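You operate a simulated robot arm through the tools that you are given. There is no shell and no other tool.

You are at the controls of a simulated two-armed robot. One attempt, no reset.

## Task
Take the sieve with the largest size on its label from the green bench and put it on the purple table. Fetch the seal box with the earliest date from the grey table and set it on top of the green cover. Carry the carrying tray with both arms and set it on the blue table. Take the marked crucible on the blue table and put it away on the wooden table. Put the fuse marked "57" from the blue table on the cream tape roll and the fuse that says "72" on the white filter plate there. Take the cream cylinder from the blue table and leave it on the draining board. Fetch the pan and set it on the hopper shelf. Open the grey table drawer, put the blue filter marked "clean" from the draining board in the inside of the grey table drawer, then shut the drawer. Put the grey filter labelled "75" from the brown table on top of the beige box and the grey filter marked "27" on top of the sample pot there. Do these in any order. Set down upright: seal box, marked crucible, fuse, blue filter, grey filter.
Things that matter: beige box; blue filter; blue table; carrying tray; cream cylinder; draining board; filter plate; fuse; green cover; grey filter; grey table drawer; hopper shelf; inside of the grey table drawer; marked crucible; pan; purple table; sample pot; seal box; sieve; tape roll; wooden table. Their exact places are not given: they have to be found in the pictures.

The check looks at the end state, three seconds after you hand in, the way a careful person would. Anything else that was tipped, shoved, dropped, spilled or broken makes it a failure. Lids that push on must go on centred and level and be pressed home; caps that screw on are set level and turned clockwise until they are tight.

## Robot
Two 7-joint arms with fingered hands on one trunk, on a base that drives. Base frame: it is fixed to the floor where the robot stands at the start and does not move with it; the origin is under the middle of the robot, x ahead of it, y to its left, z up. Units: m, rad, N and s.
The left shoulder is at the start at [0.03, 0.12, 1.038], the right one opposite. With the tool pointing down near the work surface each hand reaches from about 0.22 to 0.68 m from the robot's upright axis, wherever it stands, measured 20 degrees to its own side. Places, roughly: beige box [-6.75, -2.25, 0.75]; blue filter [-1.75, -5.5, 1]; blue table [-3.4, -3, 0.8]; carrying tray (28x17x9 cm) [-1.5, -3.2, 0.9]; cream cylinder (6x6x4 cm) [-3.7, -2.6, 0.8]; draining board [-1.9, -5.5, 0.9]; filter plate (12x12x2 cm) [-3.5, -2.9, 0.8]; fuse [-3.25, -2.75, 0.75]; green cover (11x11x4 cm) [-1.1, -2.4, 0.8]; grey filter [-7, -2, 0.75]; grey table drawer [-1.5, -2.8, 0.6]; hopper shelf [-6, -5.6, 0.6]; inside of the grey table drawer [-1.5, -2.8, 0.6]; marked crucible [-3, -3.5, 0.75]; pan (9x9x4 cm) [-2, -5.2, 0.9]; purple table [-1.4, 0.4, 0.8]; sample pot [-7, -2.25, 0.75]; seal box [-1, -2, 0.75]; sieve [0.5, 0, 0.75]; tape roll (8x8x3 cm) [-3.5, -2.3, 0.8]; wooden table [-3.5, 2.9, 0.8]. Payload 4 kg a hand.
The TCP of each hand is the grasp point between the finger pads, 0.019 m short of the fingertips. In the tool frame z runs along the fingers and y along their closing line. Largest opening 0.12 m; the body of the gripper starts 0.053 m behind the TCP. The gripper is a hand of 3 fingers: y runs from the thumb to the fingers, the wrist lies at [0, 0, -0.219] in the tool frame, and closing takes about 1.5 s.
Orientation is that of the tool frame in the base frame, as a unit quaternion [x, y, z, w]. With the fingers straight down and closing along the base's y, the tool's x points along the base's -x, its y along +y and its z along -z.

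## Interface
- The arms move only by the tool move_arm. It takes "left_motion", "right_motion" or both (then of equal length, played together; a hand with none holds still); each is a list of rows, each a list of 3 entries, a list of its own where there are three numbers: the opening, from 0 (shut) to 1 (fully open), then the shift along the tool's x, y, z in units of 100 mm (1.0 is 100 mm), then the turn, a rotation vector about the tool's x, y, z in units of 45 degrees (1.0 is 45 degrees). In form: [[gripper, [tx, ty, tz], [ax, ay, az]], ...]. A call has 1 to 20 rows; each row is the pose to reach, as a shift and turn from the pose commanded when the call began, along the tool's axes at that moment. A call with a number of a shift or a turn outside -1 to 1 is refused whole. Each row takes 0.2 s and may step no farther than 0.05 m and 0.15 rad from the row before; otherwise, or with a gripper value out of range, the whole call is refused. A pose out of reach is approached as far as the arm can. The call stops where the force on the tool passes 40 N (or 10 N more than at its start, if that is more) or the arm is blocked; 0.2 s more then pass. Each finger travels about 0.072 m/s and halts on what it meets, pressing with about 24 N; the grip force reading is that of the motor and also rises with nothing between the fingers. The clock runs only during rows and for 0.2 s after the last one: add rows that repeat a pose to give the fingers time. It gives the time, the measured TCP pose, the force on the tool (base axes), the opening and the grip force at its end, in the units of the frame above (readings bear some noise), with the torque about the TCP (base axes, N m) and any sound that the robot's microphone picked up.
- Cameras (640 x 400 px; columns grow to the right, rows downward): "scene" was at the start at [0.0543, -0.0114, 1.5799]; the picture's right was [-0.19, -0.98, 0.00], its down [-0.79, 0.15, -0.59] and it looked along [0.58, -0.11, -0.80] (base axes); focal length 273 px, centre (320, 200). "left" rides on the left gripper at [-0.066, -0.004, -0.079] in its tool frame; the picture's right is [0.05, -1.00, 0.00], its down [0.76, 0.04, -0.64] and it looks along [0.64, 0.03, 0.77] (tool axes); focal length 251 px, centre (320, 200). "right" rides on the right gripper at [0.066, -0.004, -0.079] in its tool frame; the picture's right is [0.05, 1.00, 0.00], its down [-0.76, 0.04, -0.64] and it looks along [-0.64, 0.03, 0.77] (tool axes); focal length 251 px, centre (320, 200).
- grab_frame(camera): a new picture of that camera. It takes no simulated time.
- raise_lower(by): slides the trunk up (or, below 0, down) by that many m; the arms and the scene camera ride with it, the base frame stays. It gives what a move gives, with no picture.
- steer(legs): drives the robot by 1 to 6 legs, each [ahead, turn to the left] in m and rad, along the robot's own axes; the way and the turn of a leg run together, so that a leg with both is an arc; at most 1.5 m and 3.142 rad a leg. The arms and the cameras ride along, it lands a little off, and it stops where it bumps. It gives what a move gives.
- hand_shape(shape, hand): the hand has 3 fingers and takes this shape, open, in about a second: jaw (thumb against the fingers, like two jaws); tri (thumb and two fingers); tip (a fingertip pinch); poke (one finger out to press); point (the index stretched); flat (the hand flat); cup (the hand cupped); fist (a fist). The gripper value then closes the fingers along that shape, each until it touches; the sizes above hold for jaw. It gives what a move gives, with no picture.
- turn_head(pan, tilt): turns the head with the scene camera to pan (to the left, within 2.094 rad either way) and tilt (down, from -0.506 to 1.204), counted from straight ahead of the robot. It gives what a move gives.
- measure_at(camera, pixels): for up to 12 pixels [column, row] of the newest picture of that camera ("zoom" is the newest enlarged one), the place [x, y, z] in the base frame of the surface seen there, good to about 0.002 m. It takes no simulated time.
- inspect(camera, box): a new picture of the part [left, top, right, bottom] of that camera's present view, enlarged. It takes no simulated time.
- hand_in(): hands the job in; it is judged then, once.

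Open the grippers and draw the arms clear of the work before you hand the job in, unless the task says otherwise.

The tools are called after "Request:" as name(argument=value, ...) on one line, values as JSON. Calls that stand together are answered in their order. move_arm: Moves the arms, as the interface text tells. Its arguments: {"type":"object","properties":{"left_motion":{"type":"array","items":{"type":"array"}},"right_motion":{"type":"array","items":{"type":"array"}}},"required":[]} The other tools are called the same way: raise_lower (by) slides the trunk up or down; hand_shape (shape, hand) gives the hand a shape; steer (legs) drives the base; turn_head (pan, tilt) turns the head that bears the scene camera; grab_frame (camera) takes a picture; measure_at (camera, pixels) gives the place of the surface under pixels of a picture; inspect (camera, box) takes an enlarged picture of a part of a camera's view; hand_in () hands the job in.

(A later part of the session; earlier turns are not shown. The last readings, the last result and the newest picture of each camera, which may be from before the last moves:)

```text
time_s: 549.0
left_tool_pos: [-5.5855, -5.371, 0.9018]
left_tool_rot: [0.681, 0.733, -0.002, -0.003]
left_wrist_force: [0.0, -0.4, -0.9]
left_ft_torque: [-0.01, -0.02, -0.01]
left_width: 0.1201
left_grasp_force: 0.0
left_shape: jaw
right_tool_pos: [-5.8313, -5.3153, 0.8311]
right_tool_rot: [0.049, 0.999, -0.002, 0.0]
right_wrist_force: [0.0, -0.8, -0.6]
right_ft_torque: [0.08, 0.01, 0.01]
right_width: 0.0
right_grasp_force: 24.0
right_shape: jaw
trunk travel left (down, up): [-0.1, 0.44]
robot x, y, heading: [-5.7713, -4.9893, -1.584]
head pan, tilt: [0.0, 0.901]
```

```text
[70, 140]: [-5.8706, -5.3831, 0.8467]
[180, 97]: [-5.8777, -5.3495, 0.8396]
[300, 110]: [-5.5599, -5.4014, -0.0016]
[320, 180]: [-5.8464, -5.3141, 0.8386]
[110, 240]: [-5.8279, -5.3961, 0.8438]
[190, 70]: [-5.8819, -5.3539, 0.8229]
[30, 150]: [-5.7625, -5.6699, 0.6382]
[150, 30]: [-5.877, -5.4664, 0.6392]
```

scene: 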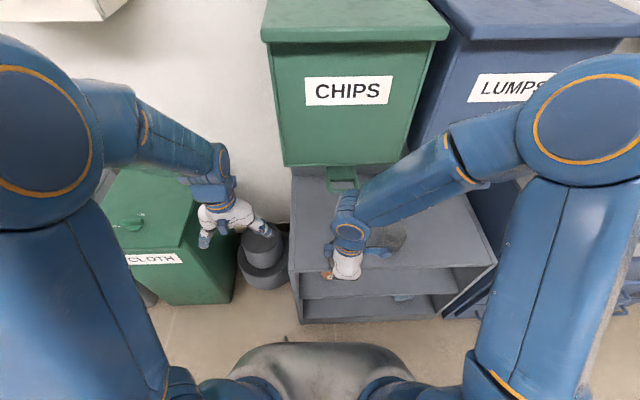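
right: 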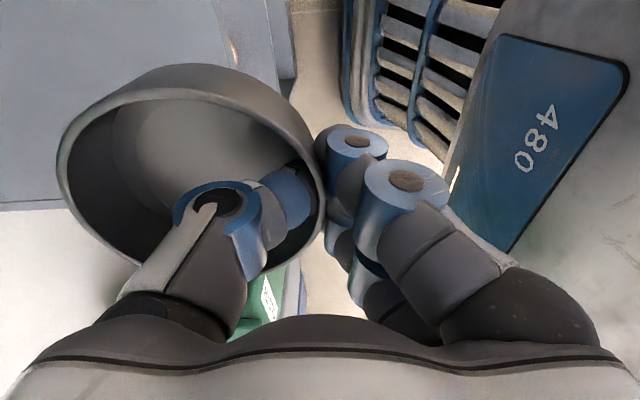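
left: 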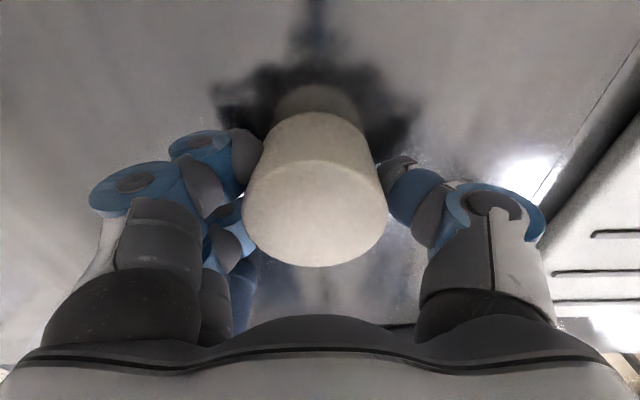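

Clearances are fine. I move the pan over the shelf front and level it with a small tilt.

Request:
move_arm(right_motion=[[0, [-0.11, -0.2, 0], [-0.03, 0, 0]], [0, [-0.22, -0.4, 0], [-0.06, 0, 0]], [0, [-0.33, -0.6, 0], [-0.09, 0, 0]], [0, [-0.44, -0.8, 0], [-0.12, 0, 0]], [0, [-0.55, -0.99, 0], [-0.12, 0, 0]]])

Request:
grab_frame(camera="right")

Request:
measure_at(camera="right", pixels=[[70, 140], [180, 97], [320, 180], [110, 240], [40, 150], [250, 90], [330, 110]])

Request:
grab_frame(camera="scene")

```text
time_s: 550.2
left_tool_pos: [-5.585, -5.3728, 0.901]
left_tool_rot: [0.681, 0.733, -0.002, -0.004]
left_wrist_force: [0.2, 1.2, -0.8]
left_ft_torque: [0.03, -0.01, 0.01]
left_width: 0.1197
left_grasp_force: 0.1
left_shape: jaw
right_tool_pos: [-5.7864, -5.4204, 0.8324]
right_tool_rot: [0.049, 0.998, 0.046, 0.003]
right_wrist_force: [0.3, 0.4, -1.6]
right_ft_torque: [0.07, 0.02, 0.01]
right_width: 0.0
right_grasp_force: 24.1
right_shape: jaw
trunk travel left (down, up): [-0.1, 0.44]
robot x, y, heading: [-5.7717, -4.989, -1.581]
head pan, tilt: [0.0, 0.901]
```

```text
taken
```

right: 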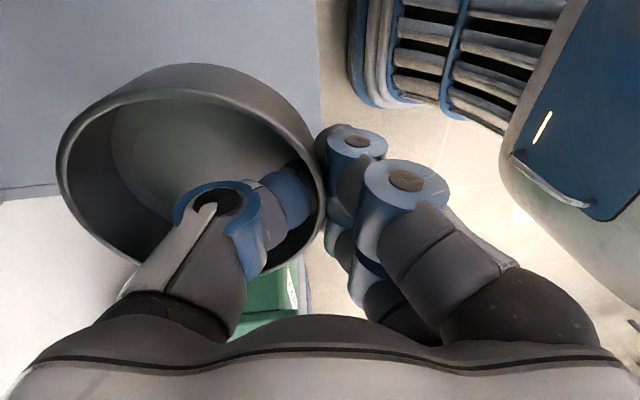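

```text
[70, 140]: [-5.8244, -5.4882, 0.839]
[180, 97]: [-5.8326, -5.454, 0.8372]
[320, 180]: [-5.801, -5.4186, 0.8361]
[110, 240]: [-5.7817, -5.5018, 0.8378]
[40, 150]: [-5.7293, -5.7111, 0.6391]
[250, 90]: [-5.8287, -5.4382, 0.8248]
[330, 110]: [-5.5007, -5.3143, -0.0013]
```

```text
taken
```

scene: 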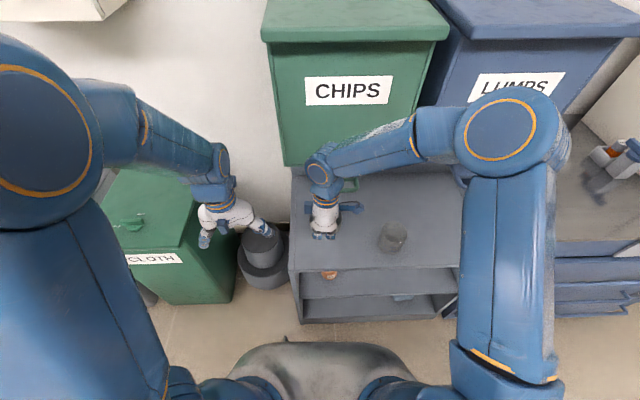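

The pan is level and over the shelf's front part. I lower it straight down in steps.

Request:
move_arm(right_motion=[[0, [0, -0.023, 0.25], [0, 0, 0]], [0, [0, -0.046, 0.5], [0, 0, 0]], [0, [0, -0.069, 0.75], [0, 0, 0]], [0, [0, -0.092, 0.997], [0, 0, 0]]])

Request:
move_arm(right_motion=[[0, [0, -0.018, 0.2], [0, 0, 0]], [0, [0, -0.037, 0.4], [0, 0, 0]], [0, [0, -0.051, 0.55], [0, 0, 0]], [0, [0, -0.056, 0.6], [0, 0, 0]]])

Request:
grab_frame(camera="right")

Request:
measure_at(camera="right", pixels=[[70, 140], [180, 97], [320, 180], [110, 240], [40, 100]])

Request:
grab_frame(camera="scene")

```text
time_s: 551.2
left_tool_pos: [-5.5844, -5.373, 0.9005]
left_tool_rot: [0.681, 0.733, -0.002, -0.003]
left_wrist_force: [-0.3, 0.0, -0.4]
left_ft_torque: [0.0, -0.01, 0.01]
left_width: 0.1198
left_grasp_force: 0.0
left_shape: jaw
right_tool_pos: [-5.7868, -5.4199, 0.7321]
right_tool_rot: [0.048, 0.998, 0.045, 0.002]
right_wrist_force: [-0.8, -0.3, -0.5]
right_ft_torque: [0.04, 0.01, -0.03]
right_width: 0.0
right_grasp_force: 24.0
right_shape: jaw
trunk travel left (down, up): [-0.1, 0.44]
robot x, y, heading: [-5.7717, -4.9903, -1.587]
head pan, tilt: [0.0, 0.901]
```

```text
time_s: 552.2
left_tool_pos: [-5.5843, -5.3732, 0.9007]
left_tool_rot: [0.681, 0.732, -0.002, -0.005]
left_wrist_force: [0.3, -1.2, -0.5]
left_ft_torque: [-0.03, -0.03, -0.01]
left_width: 0.1201
left_grasp_force: 0.1
left_shape: jaw
right_tool_pos: [-5.7862, -5.4198, 0.6716]
right_tool_rot: [0.048, 0.998, 0.046, 0.003]
right_wrist_force: [0.6, -0.8, -1.1]
right_ft_torque: [0.03, 0.01, 0.01]
right_width: 0.0001
right_grasp_force: 24.0
right_shape: jaw
trunk travel left (down, up): [-0.1, 0.44]
robot x, y, heading: [-5.7701, -4.9876, -1.586]
head pan, tilt: [0.0, 0.901]
```

```text
taken
```

right: 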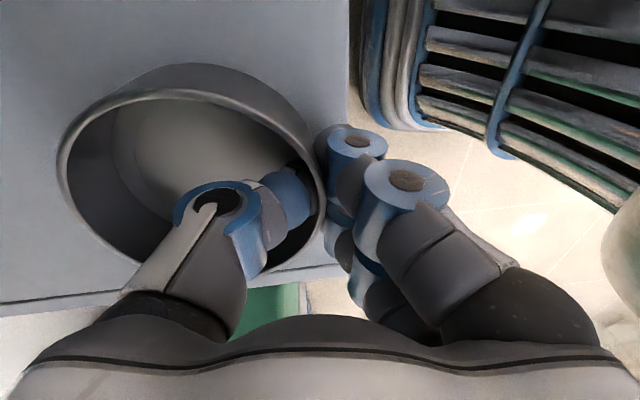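

```text
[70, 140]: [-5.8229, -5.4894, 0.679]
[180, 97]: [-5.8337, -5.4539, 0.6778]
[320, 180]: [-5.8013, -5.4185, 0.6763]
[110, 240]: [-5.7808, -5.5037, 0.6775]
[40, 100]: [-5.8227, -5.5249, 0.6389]
```

```text
taken
```

scene: 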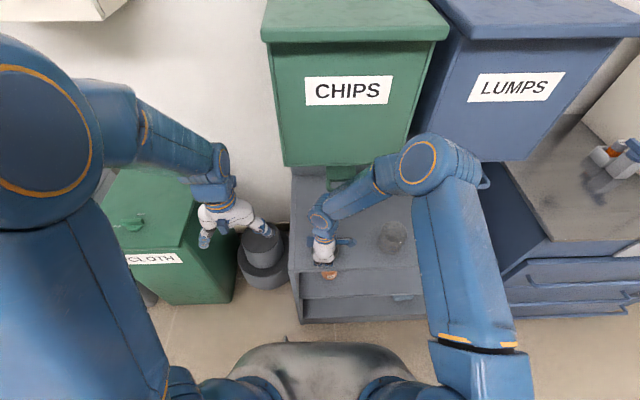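

4 mm to go. I lower it slowly until contact.

Request:
move_arm(right_motion=[[0, [0, -0.002, 0.02], [0, 0, 0]], [0, [0, -0.004, 0.035], [0, 0, 0]], [0, [0, -0.005, 0.05], [0, 0, 0]], [0, [0, -0.005, 0.05], [0, 0, 0]]])

```text
time_s: 553.2
left_tool_pos: [-5.5846, -5.3709, 0.9017]
left_tool_rot: [0.681, 0.733, -0.002, -0.003]
left_wrist_force: [0.5, -0.7, 0.0]
left_ft_torque: [-0.02, -0.02, 0.02]
left_width: 0.12
left_grasp_force: 0.0
left_shape: jaw
right_tool_pos: [-5.7864, -5.4202, 0.6668]
right_tool_rot: [0.049, 0.998, 0.044, 0.004]
right_wrist_force: [1.4, 4.2, 13.1]
right_ft_torque: [0.06, 0.03, -0.01]
right_width: 0.0
right_grasp_force: 24.0
right_shape: jaw
trunk travel left (down, up): [-0.1, 0.44]
robot x, y, heading: [-5.7711, -4.9884, -1.583]
head pan, tilt: [0.0, 0.901]
```

Contact. I open the hand, then lift straight up.

Request:
move_arm(right_motion=[[0.15, [0, 0, -0.01], [0, 0, 0]], [0.3, [0, 0, -0.01], [0, 0, 0]], [0.45, [0, 0, -0.01], [0, 0, 0]], [0.45, [0, 0, -0.01], [0, 0, 0]], [0.45, [0, 0, -0.01], [0, 0, 0]], [0.45, [0, 0.02, -0.2], [0, 0, 0]], [0.45, [0, 0.05, -0.5], [0, 0, 0]], [0.45, [0, 0.09, -0.95], [0, 0, 0]]])

Request:
grab_frame(camera="right")

Request:
grab_frame(camera="scene")

```text
time_s: 555.0
left_tool_pos: [-5.5843, -5.3713, 0.9009]
left_tool_rot: [0.681, 0.732, -0.003, -0.003]
left_wrist_force: [-0.7, 0.9, 0.1]
left_ft_torque: [0.0, -0.03, 0.03]
left_width: 0.12
left_grasp_force: 0.1
left_shape: jaw
right_tool_pos: [-5.7875, -5.4205, 0.762]
right_tool_rot: [0.047, 0.998, 0.046, 0.003]
right_wrist_force: [-0.3, -0.1, 0.1]
right_ft_torque: [-0.02, -0.02, -0.02]
right_width: 0.0533
right_grasp_force: 0.1
right_shape: jaw
trunk travel left (down, up): [-0.1, 0.44]
robot x, y, heading: [-5.771, -4.9926, -1.584]
head pan, tilt: [0.0, 0.901]
```

```text
taken
```

right: 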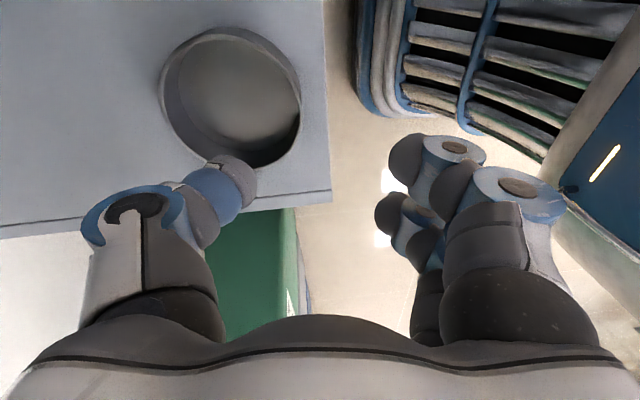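

```text
taken
```

scene: 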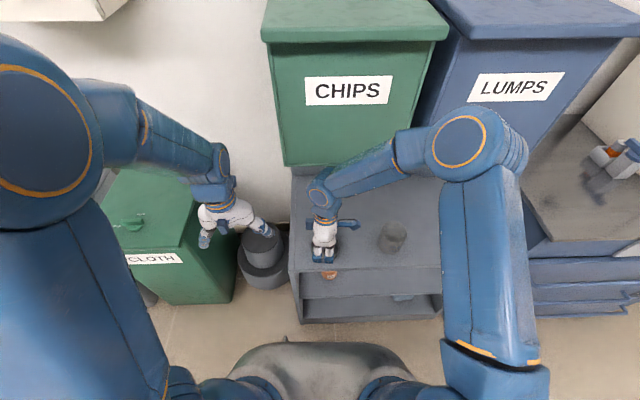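

The pan sits on the hopper shelf. I retract the hand, untilt, undo the yaw and raise the trunk.

Request:
move_arm(right_motion=[[0.6, [0, 0.3, -0.2], [0.03, 0, 0]], [0.8, [0, 0.6, -0.4], [0.06, 0, 0]], [1, [0, 0.9, -0.6], [0.09, 0, 0]], [1, [0, 1.0, -0.8], [0.12, 0, 0]]])

Request:
move_arm(right_motion=[[1, [0.1, 0, -0.1], [0, 0, 0.17]], [1, [0.2, 0, -0.2], [0, 0, 0.34]], [1, [0.3, 0, -0.3], [0, 0, 0.51]], [1, [0.4, 0, -0.4], [0, 0, 0.68]], [1, [0.5, 0, -0.5], [0, 0, 0.85]], [1, [0.6, 0, -0.5], [0, 0, 0.9]]])

Request:
move_arm(right_motion=[[1, [0, 0, 0], [0, 0, 0.17]], [1, [0, 0, 0], [0, 0, 0.34]], [1, [0, 0, 0], [0, 0, 0.51]], [1, [0, 0, 0], [0, 0, 0.68]], [1, [0, 0, 0], [0, 0, 0.85]], [1, [0, 0, 0], [0, 0, 0.9]]])

Request:
raise_lower(by=0.15)

Request:
steer(legs=[[-0.4, 0]])

Request:
turn_head(pan=0, tilt=0.7)

Request:
grab_frame(camera="scene")

```text
time_s: 556.0
left_tool_pos: [-5.5846, -5.371, 0.9021]
left_tool_rot: [0.681, 0.732, -0.003, -0.003]
left_wrist_force: [0.0, -0.2, 0.5]
left_ft_torque: [0.0, 0.0, -0.04]
left_width: 0.1201
left_grasp_force: 0.0
left_shape: jaw
right_tool_pos: [-5.7787, -5.3275, 0.8507]
right_tool_rot: [0.049, 0.999, -0.001, 0.001]
right_wrist_force: [-0.2, 0.5, -0.2]
right_ft_torque: [0.02, -0.04, 0.02]
right_width: 0.1199
right_grasp_force: 0.1
right_shape: jaw
trunk travel left (down, up): [-0.1, 0.44]
robot x, y, heading: [-5.7691, -4.9902, -1.581]
head pan, tilt: [0.0, 0.901]
```

```text
time_s: 557.4
left_tool_pos: [-5.5845, -5.3718, 0.8998]
left_tool_rot: [0.681, 0.732, -0.002, -0.002]
left_wrist_force: [-0.9, 0.2, 0.1]
left_ft_torque: [0.01, 0.01, 0.01]
left_width: 0.1202
left_grasp_force: 0.0
left_shape: jaw
right_tool_pos: [-5.8381, -5.3214, 0.9013]
right_tool_rot: [0.392, 0.92, -0.001, 0.001]
right_wrist_force: [-0.2, -0.3, -0.3]
right_ft_torque: [0.01, 0.0, 0.02]
right_width: 0.1197
right_grasp_force: 0.0
right_shape: jaw
trunk travel left (down, up): [-0.1, 0.44]
robot x, y, heading: [-5.767, -4.9856, -1.584]
head pan, tilt: [0.0, 0.901]
```

```text
time_s: 558.8
left_tool_pos: [-5.5848, -5.3716, 0.9008]
left_tool_rot: [0.681, 0.733, -0.003, -0.003]
left_wrist_force: [0.5, -0.9, -0.1]
left_ft_torque: [0.01, -0.01, 0.04]
left_width: 0.12
left_grasp_force: 0.0
left_shape: jaw
right_tool_pos: [-5.8383, -5.3214, 0.8998]
right_tool_rot: [0.686, 0.727, -0.001, 0.002]
right_wrist_force: [0.0, -0.6, 0.6]
right_ft_torque: [-0.02, 0.01, -0.03]
right_width: 0.1198
right_grasp_force: 0.0
right_shape: jaw
trunk travel left (down, up): [-0.1, 0.44]
robot x, y, heading: [-5.7691, -4.9924, -1.578]
head pan, tilt: [0.0, 0.901]
```

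```text
time_s: 560.5
left_tool_pos: [-5.5845, -5.3724, 1.0503]
left_tool_rot: [0.68, 0.733, -0.002, -0.003]
left_wrist_force: [0.1, -0.3, 1.0]
left_ft_torque: [-0.02, 0.01, -0.02]
left_width: 0.1201
left_grasp_force: 0.0
left_shape: jaw
right_tool_pos: [-5.8391, -5.3216, 1.0501]
right_tool_rot: [0.685, 0.728, -0.002, 0.001]
right_wrist_force: [-0.3, 0.8, 0.6]
right_ft_torque: [-0.03, 0.0, -0.01]
right_width: 0.1202
right_grasp_force: 0.0
right_shape: jaw
trunk travel left (down, up): [-0.25, 0.29]
robot x, y, heading: [-5.7678, -4.9867, -1.581]
head pan, tilt: [0.0, 0.901]
```

```text
time_s: 563.0
left_tool_pos: [-5.5789, -4.9699, 1.0516]
left_tool_rot: [0.681, 0.732, -0.003, -0.003]
left_wrist_force: [0.2, -0.2, 0.3]
left_ft_torque: [0.02, 0.04, 0.01]
left_width: 0.1198
left_grasp_force: 0.1
left_shape: jaw
right_tool_pos: [-5.835, -4.9191, 1.0515]
right_tool_rot: [0.686, 0.728, -0.003, 0.002]
right_wrist_force: [-0.3, 0.1, -0.2]
right_ft_torque: [-0.01, -0.02, -0.02]
right_width: 0.1201
right_grasp_force: 0.1
right_shape: jaw
trunk travel left (down, up): [-0.25, 0.29]
robot x, y, heading: [-5.7626, -4.589, -1.586]
head pan, tilt: [0.0, 0.901]
```

```text
time_s: 563.8
left_tool_pos: [-5.5799, -4.9704, 1.0506]
left_tool_rot: [0.68, 0.733, -0.002, -0.003]
left_wrist_force: [0.8, -0.4, 0.8]
left_ft_torque: [-0.03, 0.02, 0.0]
left_width: 0.1202
left_grasp_force: 0.0
left_shape: jaw
right_tool_pos: [-5.8345, -4.921, 1.0499]
right_tool_rot: [0.686, 0.728, 0.0, 0.002]
right_wrist_force: [-0.1, 0.7, 0.5]
right_ft_torque: [0.0, 0.03, -0.02]
right_width: 0.1199
right_grasp_force: 0.1
right_shape: jaw
trunk travel left (down, up): [-0.25, 0.29]
robot x, y, heading: [-5.7639, -4.5875, -1.576]
head pan, tilt: [0.0, 0.7]
```

```text
taken
```

scene: 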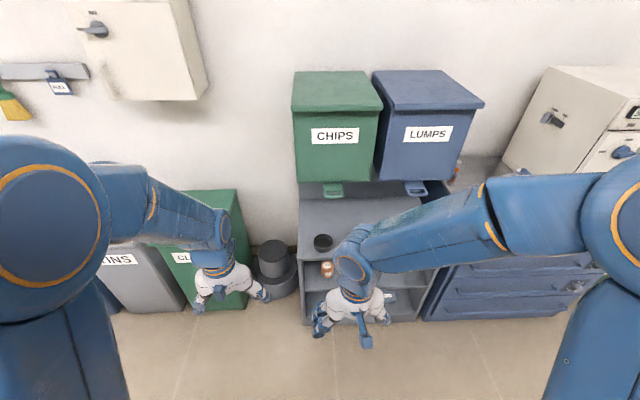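

The pan is in place. Next the brown table at (-7,-2): I turn right toward it.

Request:
steer(legs=[[0, -0.7]])

Request:
steer(legs=[[0, -0.7]])

Request:
steer(legs=[[0, -0.7]])

Request:
turn_head(pan=-0.5, tilt=0.3)

Request:
grab_frame(camera="scene")

```text
time_s: 566.0
left_tool_pos: [-5.8669, -5.0019, 1.0502]
left_tool_rot: [0.888, 0.459, 0.0, -0.004]
left_wrist_force: [0.4, -0.4, 0.0]
left_ft_torque: [-0.01, -0.03, 0.02]
left_width: 0.1197
left_grasp_force: 0.0
left_shape: jaw
right_tool_pos: [-6.0306, -4.8002, 1.0502]
right_tool_rot: [0.891, 0.453, -0.001, 0.002]
right_wrist_force: [-0.6, -0.6, -0.8]
right_ft_torque: [0.01, -0.04, -0.02]
right_width: 0.1199
right_grasp_force: 0.0
right_shape: jaw
trunk travel left (down, up): [-0.25, 0.29]
robot x, y, heading: [-5.7325, -4.6147, -2.281]
head pan, tilt: [0.0, 0.7]
```

```text
time_s: 568.4
left_tool_pos: [-6.0876, -4.8247, 1.0509]
left_tool_rot: [0.991, 0.131, 0.001, -0.003]
left_wrist_force: [-0.5, 0.6, -0.8]
left_ft_torque: [-0.06, -0.01, 0.0]
left_width: 0.1199
left_grasp_force: 0.1
left_shape: jaw
right_tool_pos: [-6.0846, -4.5674, 1.0505]
right_tool_rot: [0.992, 0.124, -0.001, 0.003]
right_wrist_force: [1.0, 0.8, 0.5]
right_ft_torque: [-0.05, -0.02, 0.01]
right_width: 0.1201
right_grasp_force: 0.1
right_shape: jaw
trunk travel left (down, up): [-0.25, 0.29]
robot x, y, heading: [-5.7309, -4.6632, -2.976]
head pan, tilt: [0.0, 0.7]
stopped in leg 1: the robot was blocked; the commanded pose is now the measured one
```

```text
time_s: 570.6
left_tool_pos: [-6.1114, -4.5686, 1.0512]
left_tool_rot: [0.979, -0.206, 0.003, -0.002]
left_wrist_force: [-1.1, 0.1, -0.1]
left_ft_torque: [-0.03, 0.02, 0.04]
left_width: 0.1199
left_grasp_force: 0.1
left_shape: jaw
right_tool_pos: [-5.947, -4.3673, 1.0499]
right_tool_rot: [0.978, -0.211, -0.003, 0.001]
right_wrist_force: [-0.1, 0.1, -0.7]
right_ft_torque: [-0.03, -0.02, 0.01]
right_width: 0.1198
right_grasp_force: 0.1
right_shape: jaw
trunk travel left (down, up): [-0.25, 0.29]
robot x, y, heading: [-5.7509, -4.6991, 2.626]
head pan, tilt: [0.0, 0.7]
stopped in leg 1: the robot was blocked; the commanded pose is now the measured one
```

```text
time_s: 571.5
left_tool_pos: [-6.1116, -4.5706, 1.0504]
left_tool_rot: [0.979, -0.205, 0.002, -0.005]
left_wrist_force: [0.5, 0.3, 0.5]
left_ft_torque: [-0.01, -0.01, 0.05]
left_width: 0.1203
left_grasp_force: 0.1
left_shape: jaw
right_tool_pos: [-5.9479, -4.3714, 1.0509]
right_tool_rot: [0.977, -0.212, -0.002, 0.001]
right_wrist_force: [0.2, 0.2, 0.2]
right_ft_torque: [-0.02, 0.01, 0.01]
right_width: 0.1198
right_grasp_force: 0.1
right_shape: jaw
trunk travel left (down, up): [-0.25, 0.29]
robot x, y, heading: [-5.7475, -4.6999, 2.63]
head pan, tilt: [-0.499, 0.3]
```

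```text
taken
```

scene: 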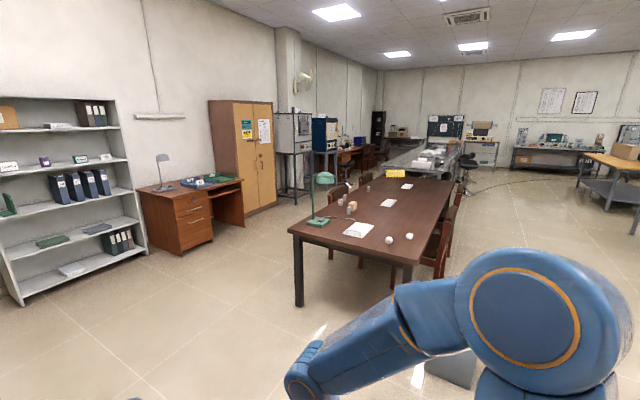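

The brown table is ahead, its south end near. I zoom in on its items and measure.

Request:
inspect(camera="scene", box=[280, 165, 460, 275])

Request:
measure_at(camera="zoom", pixels=[[45, 250], [440, 310], [265, 140], [215, 150], [255, 155], [390, 270], [465, 260], [140, 215], [580, 90], [300, 215], [640, 60], [335, 90]])

```text
3.56 times, centred on (370, 220) of scene
```

zoom: 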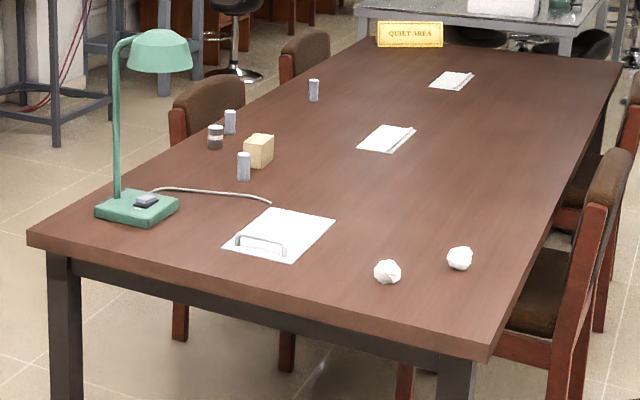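

```text
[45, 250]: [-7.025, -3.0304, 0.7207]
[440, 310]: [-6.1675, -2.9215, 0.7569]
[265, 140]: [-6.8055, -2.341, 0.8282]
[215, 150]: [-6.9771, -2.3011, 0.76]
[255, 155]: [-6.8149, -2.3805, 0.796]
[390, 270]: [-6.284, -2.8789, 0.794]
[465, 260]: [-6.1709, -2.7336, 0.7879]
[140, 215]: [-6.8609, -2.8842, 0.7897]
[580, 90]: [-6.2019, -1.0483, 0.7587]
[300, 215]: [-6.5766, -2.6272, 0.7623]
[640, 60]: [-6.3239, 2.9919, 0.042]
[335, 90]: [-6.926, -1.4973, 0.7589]
```

I measure the west-side chairs and the small cylinders more exactly.

Request:
measure_at(camera="zoom", pixels=[[205, 95], [180, 115], [180, 330], [285, 355], [305, 55], [244, 165], [230, 120], [313, 88], [215, 135], [600, 160], [110, 110], [55, 140]])

Request:
inspect(camera="scene", box=[325, 180, 385, 225])

```text
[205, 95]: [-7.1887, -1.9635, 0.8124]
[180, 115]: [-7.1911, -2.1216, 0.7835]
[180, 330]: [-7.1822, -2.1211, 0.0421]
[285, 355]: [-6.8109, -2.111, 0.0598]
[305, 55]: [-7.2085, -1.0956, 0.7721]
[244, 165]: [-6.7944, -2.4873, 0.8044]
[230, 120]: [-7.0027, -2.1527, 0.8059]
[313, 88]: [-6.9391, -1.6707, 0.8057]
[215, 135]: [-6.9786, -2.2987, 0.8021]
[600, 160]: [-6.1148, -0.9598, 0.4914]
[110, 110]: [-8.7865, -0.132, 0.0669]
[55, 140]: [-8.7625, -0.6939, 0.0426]
```

```text
8.89 times, centred on (355, 202) of scene
```

zoom: 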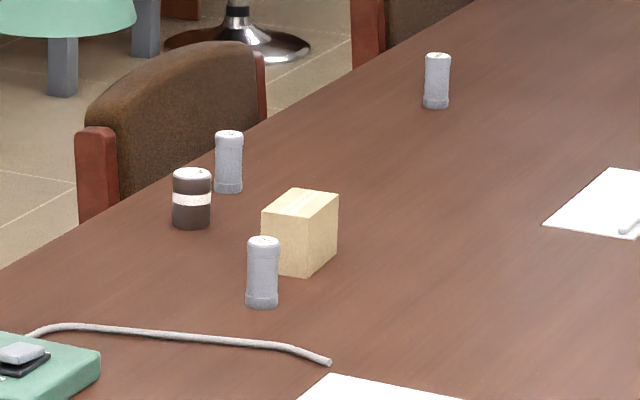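

Filters stand at A (-6.79,-2.49), B (-7.00,-2.15), C (-6.94,-1.67); pot (-6.98,-2.30); beige box (-6.81,-2.36). I check the free floor on the table's west side.

Request:
measure_at(camera="scene", pixels=[[185, 255], [145, 235], [240, 220], [145, 255], [20, 300], [300, 300], [260, 200], [200, 300], [250, 260]])

Request:
turn_head(pan=0.2, tilt=0.5)

Request:
grab_frame(camera="scene")

```text
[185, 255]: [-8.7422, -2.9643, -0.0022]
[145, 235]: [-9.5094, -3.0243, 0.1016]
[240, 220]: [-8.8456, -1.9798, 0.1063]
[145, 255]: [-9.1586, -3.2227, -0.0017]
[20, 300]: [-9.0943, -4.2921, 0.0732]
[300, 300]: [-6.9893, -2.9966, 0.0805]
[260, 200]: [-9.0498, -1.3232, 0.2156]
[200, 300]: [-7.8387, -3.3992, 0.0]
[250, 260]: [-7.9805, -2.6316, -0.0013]
```

```text
time_s: 572.6
left_tool_pos: [-6.1111, -4.5728, 1.051]
left_tool_rot: [0.979, -0.204, 0.002, -0.004]
left_wrist_force: [0.5, 0.8, -0.3]
left_ft_torque: [-0.02, 0.02, 0.0]
left_width: 0.1202
left_grasp_force: 0.0
left_shape: jaw
right_tool_pos: [-5.9481, -4.3712, 1.0505]
right_tool_rot: [0.977, -0.212, -0.001, 0.002]
right_wrist_force: [1.0, 0.0, -0.5]
right_ft_torque: [-0.02, 0.02, 0.01]
right_width: 0.1202
right_grasp_force: 0.1
right_shape: jaw
trunk travel left (down, up): [-0.25, 0.29]
robot x, y, heading: [-5.7448, -4.6992, 2.627]
head pan, tilt: [0.201, 0.499]
```

```text
taken
```

scene: 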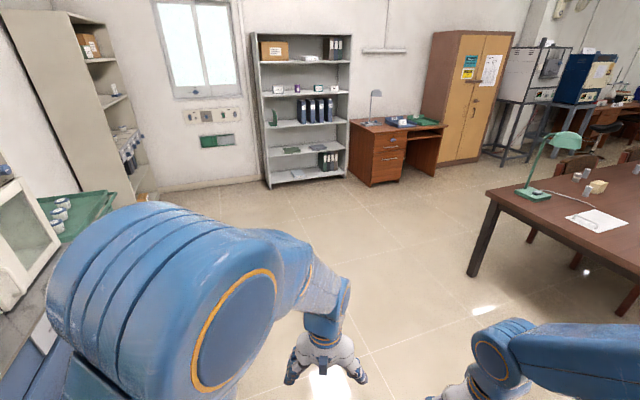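

Floor to the west is free to x≈-8.7. I drive around the table's south-west corner.

Request:
steer(legs=[[0, -0.1]])

Request:
steer(legs=[[1.3, 0]])

Request:
steer(legs=[[1.15, 0]])

Request:
steer(legs=[[0, -0.7]])

Request:
steer(legs=[[0, -0.26]])

Request:
steer(legs=[[0.75, 0]])

```text
time_s: 573.5
left_tool_pos: [-6.0944, -4.5368, 1.0512]
left_tool_rot: [0.968, -0.253, 0.003, -0.004]
left_wrist_force: [0.3, -0.3, 1.2]
left_ft_torque: [-0.01, 0.03, 0.0]
left_width: 0.1198
left_grasp_force: 0.1
left_shape: jaw
right_tool_pos: [-5.9129, -4.353, 1.0508]
right_tool_rot: [0.966, -0.26, -0.003, 0.0]
right_wrist_force: [-0.3, -0.1, 0.2]
right_ft_torque: [-0.04, -0.02, 0.02]
right_width: 0.12
right_grasp_force: 0.0
right_shape: jaw
trunk travel left (down, up): [-0.25, 0.29]
robot x, y, heading: [-5.7475, -4.7063, 2.529]
head pan, tilt: [0.201, 0.499]
```

```text
time_s: 580.0
left_tool_pos: [-7.1477, -3.7831, 1.0511]
left_tool_rot: [0.966, -0.257, 0.004, -0.004]
left_wrist_force: [0.5, -0.4, 0.3]
left_ft_torque: [0.01, -0.01, 0.01]
left_width: 0.1201
left_grasp_force: 0.0
left_shape: jaw
right_tool_pos: [-6.9639, -3.6017, 1.0501]
right_tool_rot: [0.965, -0.263, -0.002, 0.001]
right_wrist_force: [0.2, 0.7, -0.1]
right_ft_torque: [0.0, -0.01, 0.0]
right_width: 0.1201
right_grasp_force: 0.0
right_shape: jaw
trunk travel left (down, up): [-0.25, 0.29]
robot x, y, heading: [-6.7993, -3.9537, 2.52]
head pan, tilt: [0.201, 0.499]
```

```text
time_s: 585.9
left_tool_pos: [-8.0821, -3.1025, 1.0517]
left_tool_rot: [0.965, -0.261, 0.004, -0.004]
left_wrist_force: [-0.1, 0.5, 0.8]
left_ft_torque: [0.0, -0.01, 0.0]
left_width: 0.1202
left_grasp_force: 0.0
left_shape: jaw
right_tool_pos: [-7.8962, -2.9222, 1.0514]
right_tool_rot: [0.964, -0.268, -0.003, 0.001]
right_wrist_force: [0.6, 0.7, 0.5]
right_ft_torque: [0.02, 0.01, 0.01]
right_width: 0.1201
right_grasp_force: 0.0
right_shape: jaw
trunk travel left (down, up): [-0.25, 0.29]
robot x, y, heading: [-7.7377, -3.2769, 2.507]
head pan, tilt: [0.201, 0.499]
```

```text
time_s: 588.1
left_tool_pos: [-7.9041, -2.9241, 1.0515]
left_tool_rot: [0.829, -0.559, 0.004, -0.002]
left_wrist_force: [0.5, 0.9, 0.6]
left_ft_torque: [0.04, 0.0, 0.01]
left_width: 0.12
left_grasp_force: 0.1
left_shape: jaw
right_tool_pos: [-7.6472, -2.8975, 1.0497]
right_tool_rot: [0.824, -0.566, -0.002, 0.0]
right_wrist_force: [0.1, 0.4, -0.3]
right_ft_torque: [-0.03, 0.05, -0.05]
right_width: 0.1199
right_grasp_force: 0.1
right_shape: jaw
trunk travel left (down, up): [-0.25, 0.29]
robot x, y, heading: [-7.7788, -3.2845, 1.836]
head pan, tilt: [0.201, 0.499]
stopped in leg 1: the robot was blocked; the commanded pose is now the measured one
```

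```text
time_s: 589.4
left_tool_pos: [-7.8083, -2.9041, 1.0524]
left_tool_rot: [0.748, -0.663, 0.004, -0.002]
left_wrist_force: [0.7, 0.3, -0.2]
left_ft_torque: [0.0, -0.01, -0.02]
left_width: 0.12
left_grasp_force: 0.1
left_shape: jaw
right_tool_pos: [-7.5531, -2.9421, 1.0519]
right_tool_rot: [0.744, -0.668, -0.002, 0.0]
right_wrist_force: [0.4, -0.7, 0.1]
right_ft_torque: [0.05, 0.01, 0.0]
right_width: 0.1199
right_grasp_force: 0.0
right_shape: jaw
trunk travel left (down, up): [-0.25, 0.29]
robot x, y, heading: [-7.7937, -3.2829, 1.572]
head pan, tilt: [0.201, 0.499]
```

```text
time_s: 593.4
left_tool_pos: [-7.8085, -2.1477, 1.0514]
left_tool_rot: [0.747, -0.664, 0.005, -0.002]
left_wrist_force: [0.2, 0.7, 0.3]
left_ft_torque: [0.01, -0.01, 0.0]
left_width: 0.1199
left_grasp_force: 0.0
left_shape: jaw
right_tool_pos: [-7.5518, -2.1876, 1.0502]
right_tool_rot: [0.742, -0.67, -0.002, 0.0]
right_wrist_force: [0.3, 0.0, 0.7]
right_ft_torque: [0.0, 0.01, 0.03]
right_width: 0.1199
right_grasp_force: 0.0
right_shape: jaw
trunk travel left (down, up): [-0.25, 0.29]
robot x, y, heading: [-7.7963, -2.5297, 1.569]
head pan, tilt: [0.201, 0.499]
```

I turn right to face the table, and look.

Request:
steer(legs=[[0, -0.7]])

Request:
steer(legs=[[0, -0.7]])

Request:
steer(legs=[[0, -0.17]])

Request:
move_arm(left_motion=[[1, [0, 0.3, 0], [0, 0, 0]], [1, [0, 0.6, 0], [0, 0, 0]], [1, [0, 0.9, 0], [0, 0, 0]], [1, [0, 1.0, 0], [0, 0, 0]]])

Request:
move_arm(left_motion=[[1, [0, 0.3, 0], [0, 0, 0]], [1, [0, 0.6, 0], [0, 0, 0]], [1, [0, 0.9, 0], [0, 0, 0]], [1, [0, 1.0, 0], [0, 0, 0]]], right_motion=[[1, [0, 0.3, 0], [0, 0, 0]], [1, [0, 0.6, 0], [0, 0, 0]], [1, [0, 0.9, 0], [0, 0, 0]], [1, [0, 1.0, 0], [0, 0, 0]]])

Request:
turn_head(pan=0.1, tilt=0.6)

Request:
grab_frame(camera="scene")

```text
time_s: 595.6
left_tool_pos: [-7.5736, -2.2168, 1.0499]
left_tool_rot: [-0.499, 0.867, -0.004, -0.002]
left_wrist_force: [1.0, 0.2, -0.2]
left_ft_torque: [0.01, 0.07, -0.01]
left_width: 0.1201
left_grasp_force: 0.1
left_shape: jaw
right_tool_pos: [-7.3938, -2.4038, 1.0495]
right_tool_rot: [-0.494, 0.87, 0.002, -0.001]
right_wrist_force: [0.4, -0.4, -0.9]
right_ft_torque: [0.02, 0.06, 0.0]
right_width: 0.12
right_grasp_force: 0.0
right_shape: jaw
trunk travel left (down, up): [-0.25, 0.29]
robot x, y, heading: [-7.8283, -2.5124, 0.909]
head pan, tilt: [0.201, 0.499]
stopped in leg 1: the robot was blocked; the commanded pose is now the measured one
```

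```text
time_s: 597.8
left_tool_pos: [-7.4436, -2.4345, 1.0509]
left_tool_rot: [-0.187, 0.982, -0.004, -0.002]
left_wrist_force: [-0.3, -0.9, -0.1]
left_ft_torque: [0.01, 0.02, 0.02]
left_width: 0.12
left_grasp_force: 0.1
left_shape: jaw
right_tool_pos: [-7.4184, -2.6928, 1.0486]
right_tool_rot: [-0.18, 0.984, 0.003, 0.001]
right_wrist_force: [0.7, 0.6, -0.8]
right_ft_torque: [0.03, -0.02, 0.0]
right_width: 0.1202
right_grasp_force: 0.1
right_shape: jaw
trunk travel left (down, up): [-0.25, 0.29]
robot x, y, heading: [-7.8299, -2.4719, 0.223]
head pan, tilt: [0.201, 0.499]
stopped in leg 1: the robot was blocked; the commanded pose is now the measured one
```

```text
time_s: 598.9
left_tool_pos: [-7.4437, -2.4984, 1.0518]
left_tool_rot: [-0.104, 0.995, -0.004, -0.002]
left_wrist_force: [-0.9, 0.7, 0.1]
left_ft_torque: [-0.04, -0.05, 0.0]
left_width: 0.1203
left_grasp_force: 0.0
left_shape: jaw
right_tool_pos: [-7.4624, -2.7565, 1.0515]
right_tool_rot: [-0.096, 0.995, 0.002, 0.002]
right_wrist_force: [-1.0, -0.7, 0.6]
right_ft_torque: [0.0, 0.02, -0.01]
right_width: 0.12
right_grasp_force: 0.1
right_shape: jaw
trunk travel left (down, up): [-0.25, 0.29]
robot x, y, heading: [-7.8285, -2.4594, 0.054]
head pan, tilt: [0.201, 0.499]
```

```text
time_s: 599.9
left_tool_pos: [-7.4632, -2.4, 1.051]
left_tool_rot: [-0.103, 0.995, -0.005, -0.003]
left_wrist_force: [0.4, -1.0, 0.5]
left_ft_torque: [0.0, 0.01, 0.0]
left_width: 0.1201
left_grasp_force: 0.1
left_shape: jaw
right_tool_pos: [-7.4611, -2.7573, 1.0513]
right_tool_rot: [-0.096, 0.995, 0.001, 0.002]
right_wrist_force: [0.1, 1.0, 1.0]
right_ft_torque: [0.01, -0.01, -0.04]
right_width: 0.1199
right_grasp_force: 0.1
right_shape: jaw
trunk travel left (down, up): [-0.25, 0.29]
robot x, y, heading: [-7.8339, -2.4605, 0.055]
head pan, tilt: [0.201, 0.499]
```

```text
time_s: 600.9
left_tool_pos: [-7.4837, -2.3038, 1.051]
left_tool_rot: [-0.104, 0.995, -0.005, -0.002]
left_wrist_force: [0.3, -0.5, -0.4]
left_ft_torque: [0.02, -0.03, -0.01]
left_width: 0.1198
left_grasp_force: 0.0
left_shape: jaw
right_tool_pos: [-7.4799, -2.6585, 1.0517]
right_tool_rot: [-0.096, 0.995, 0.002, 0.002]
right_wrist_force: [-0.2, 0.0, 0.3]
right_ft_torque: [0.02, 0.02, 0.0]
right_width: 0.1197
right_grasp_force: 0.0
right_shape: jaw
trunk travel left (down, up): [-0.25, 0.29]
robot x, y, heading: [-7.8354, -2.4573, 0.056]
head pan, tilt: [0.201, 0.499]
```

```text
time_s: 601.6
left_tool_pos: [-7.4837, -2.3018, 1.0491]
left_tool_rot: [-0.103, 0.995, -0.004, -0.002]
left_wrist_force: [-0.8, 0.4, 0.5]
left_ft_torque: [-0.01, 0.01, 0.03]
left_width: 0.1202
left_grasp_force: 0.1
left_shape: jaw
right_tool_pos: [-7.4798, -2.6589, 1.051]
right_tool_rot: [-0.097, 0.995, 0.002, 0.001]
right_wrist_force: [-0.4, -0.7, 0.0]
right_ft_torque: [0.0, 0.03, 0.01]
right_width: 0.1201
right_grasp_force: 0.0
right_shape: jaw
trunk travel left (down, up): [-0.25, 0.29]
robot x, y, heading: [-7.8309, -2.4622, 0.057]
head pan, tilt: [0.099, 0.6]
```

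```text
taken
```

scene: 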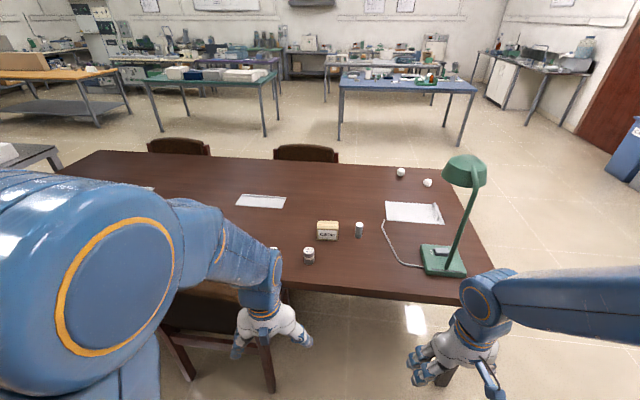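

I zoom to read the labels.

Request:
inspect(camera="scene", box=[250, 200, 390, 290])

Request:
inspect(camera="scene", box=[335, 210, 385, 250])

```text
4.44 times, centred on (320, 245) of scene
```

zoom: 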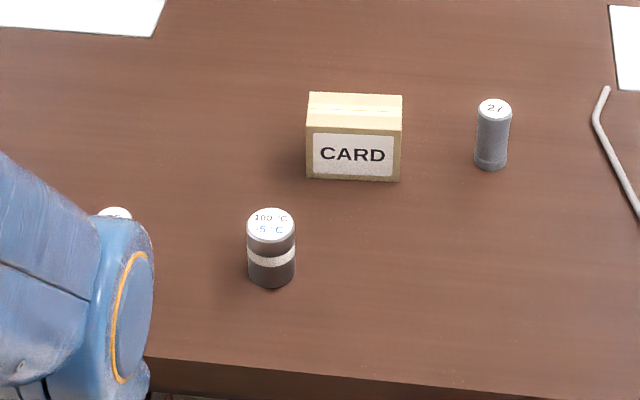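

```text
10.00 times, centred on (360, 230) of scene
```

zoom: 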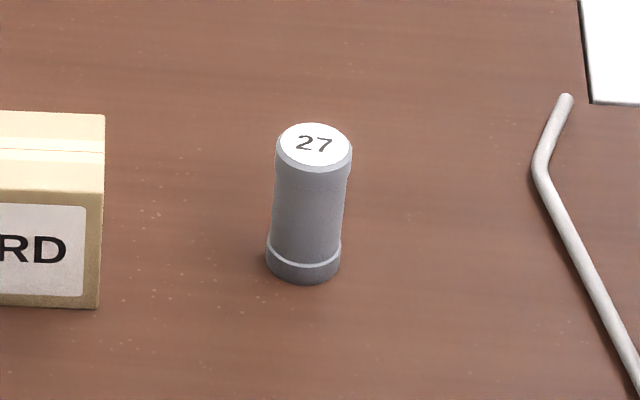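

Filter A reads "27"; box "CARD" is the beige one; the dark pot stands at zoom (270,245). I drive 0.36 m closer and look for the other numbers.

Request:
steer(legs=[[0.36, 0]])

Request:
turn_head(pan=0.3, tilt=0.8)

Request:
grab_frame(camera="scene")

Request:
grab_frame(camera="left")

```text
time_s: 603.9
left_tool_pos: [-7.1193, -2.2838, 1.05]
left_tool_rot: [-0.103, 0.995, -0.005, -0.002]
left_wrist_force: [0.4, -0.2, 0.0]
left_ft_torque: [0.04, 0.02, 0.02]
left_width: 0.1201
left_grasp_force: 0.0
left_shape: jaw
right_tool_pos: [-7.1173, -2.6401, 1.05]
right_tool_rot: [-0.095, 0.995, 0.002, 0.0]
right_wrist_force: [-0.3, -0.5, -0.5]
right_ft_torque: [-0.01, 0.01, 0.03]
right_width: 0.12
right_grasp_force: 0.1
right_shape: jaw
trunk travel left (down, up): [-0.25, 0.29]
robot x, y, heading: [-7.4673, -2.4384, 0.051]
head pan, tilt: [0.099, 0.6]
```

```text
time_s: 604.6
left_tool_pos: [-7.1208, -2.2845, 1.0499]
left_tool_rot: [-0.103, 0.995, -0.005, -0.002]
left_wrist_force: [0.5, 0.1, -0.2]
left_ft_torque: [-0.01, -0.01, -0.02]
left_width: 0.12
left_grasp_force: 0.1
left_shape: jaw
right_tool_pos: [-7.118, -2.6401, 1.051]
right_tool_rot: [-0.096, 0.995, 0.002, 0.001]
right_wrist_force: [0.2, -0.3, -0.6]
right_ft_torque: [0.0, 0.04, 0.03]
right_width: 0.1198
right_grasp_force: 0.0
right_shape: jaw
trunk travel left (down, up): [-0.25, 0.29]
robot x, y, heading: [-7.4676, -2.4388, 0.049]
head pan, tilt: [0.3, 0.799]
```

```text
taken
```

scene: 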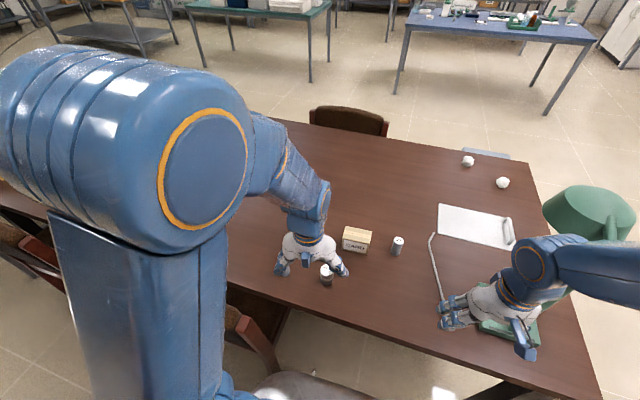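

```text
taken
```

left: 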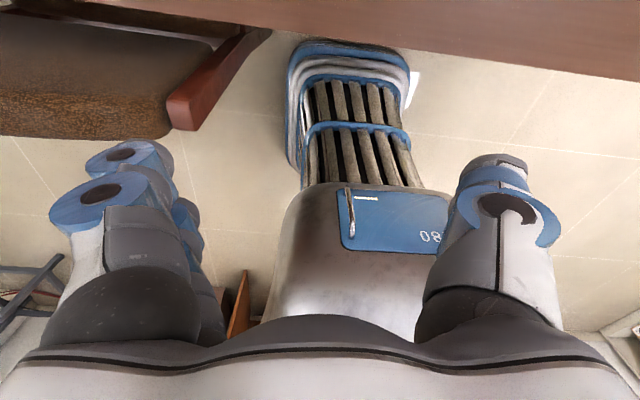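

The right arm is near the green lamp; I measure the lamp and the hidden filter area, then pull the right hand back.

Request:
measure_at(camera="scene", pixels=[[590, 205], [600, 230], [550, 210], [505, 320], [530, 270], [397, 240], [357, 238], [326, 265], [610, 260]])

Request:
move_arm(right_motion=[[1, [0.3, 0.1, 0], [0, 0, 0]], [1, [0.6, 0.2, 0], [0, 0, 0]], [1, [0.9, 0.2, 0], [0, 0, 0]], [1, [1.0, 0.2, 0], [0, 0, 0]]], left_motion=[[1, [0, 0.3, 0], [0, 0, 0.03]], [1, [0, 0.6, 0], [0, 0, 0.07]], [1, [0, 0.9, 0], [0, 0, 0.1]], [1, [0, 1.0, 0], [0, 0, 0.13]]])

Request:
grab_frame(camera="scene")

```text
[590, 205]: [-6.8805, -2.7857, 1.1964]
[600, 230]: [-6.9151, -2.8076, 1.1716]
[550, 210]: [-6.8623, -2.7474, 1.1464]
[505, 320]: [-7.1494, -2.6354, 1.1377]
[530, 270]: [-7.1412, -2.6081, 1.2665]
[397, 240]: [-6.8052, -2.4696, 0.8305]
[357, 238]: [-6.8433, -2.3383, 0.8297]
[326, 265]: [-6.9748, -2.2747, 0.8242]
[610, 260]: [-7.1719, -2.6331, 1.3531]
```

```text
time_s: 605.6
left_tool_pos: [-7.1412, -2.1856, 1.048]
left_tool_rot: [-0.052, 0.999, -0.005, -0.002]
left_wrist_force: [0.5, -0.5, -1.1]
left_ft_torque: [0.0, 0.01, -0.01]
left_width: 0.1199
left_grasp_force: 0.0
left_shape: jaw
right_tool_pos: [-7.1938, -2.6413, 1.0605]
right_tool_rot: [-0.096, 0.995, 0.002, 0.0]
right_wrist_force: [-0.6, 0.9, 0.6]
right_ft_torque: [-0.05, -0.03, 0.02]
right_width: 0.1201
right_grasp_force: 0.1
right_shape: jaw
right hand out of reach, approached as far as the arm can: row 3, 4
trunk travel left (down, up): [-0.25, 0.29]
robot x, y, heading: [-7.4703, -2.4434, 0.047]
head pan, tilt: [0.3, 0.799]
```

```text
taken
```

scene: 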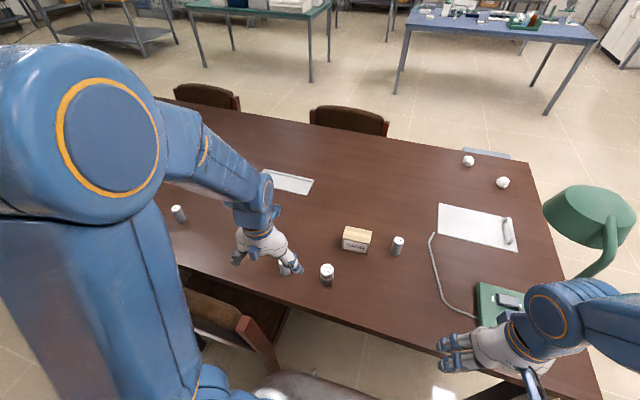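

Filter C shows at (179,213) and B partly at (284,268). I zoom on them.

Request:
inspect(camera="scene", box=[155, 195, 205, 235])

Request:
inspect(camera="scene", box=[260, 240, 340, 300])

Request:
grab_frame(camera="left")

```text
10.00 times, centred on (180, 215) of scene
```

zoom: 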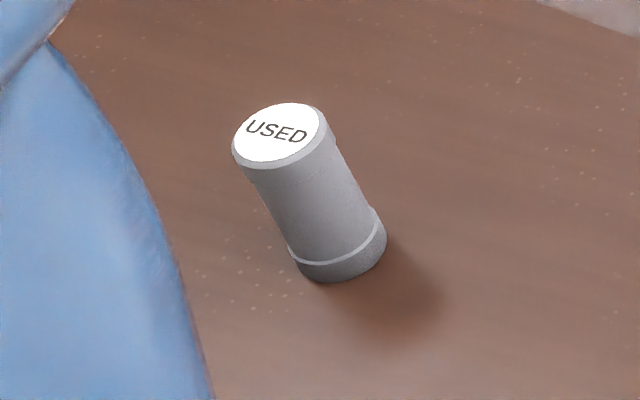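

```text
6.67 times, centred on (300, 270) of scene
```

zoom: 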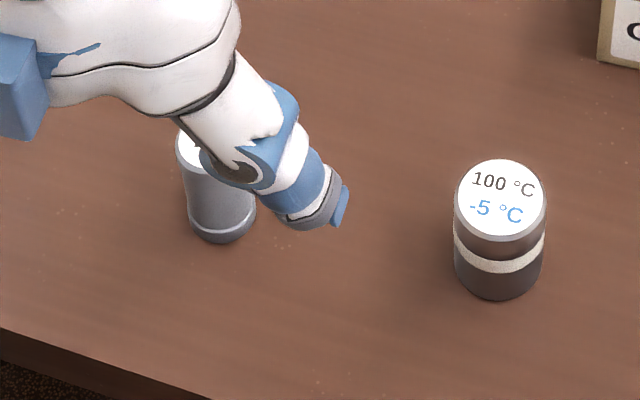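

```text
taken
```

left: 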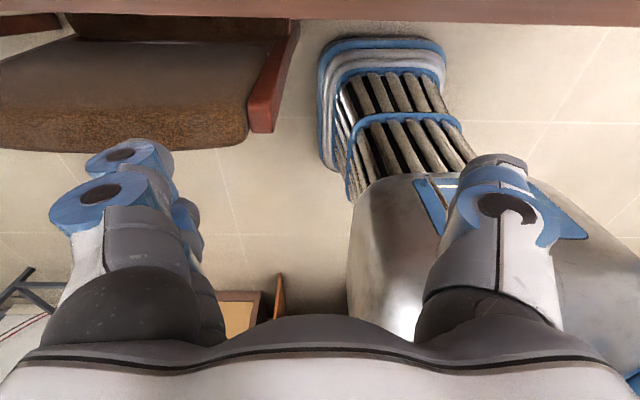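

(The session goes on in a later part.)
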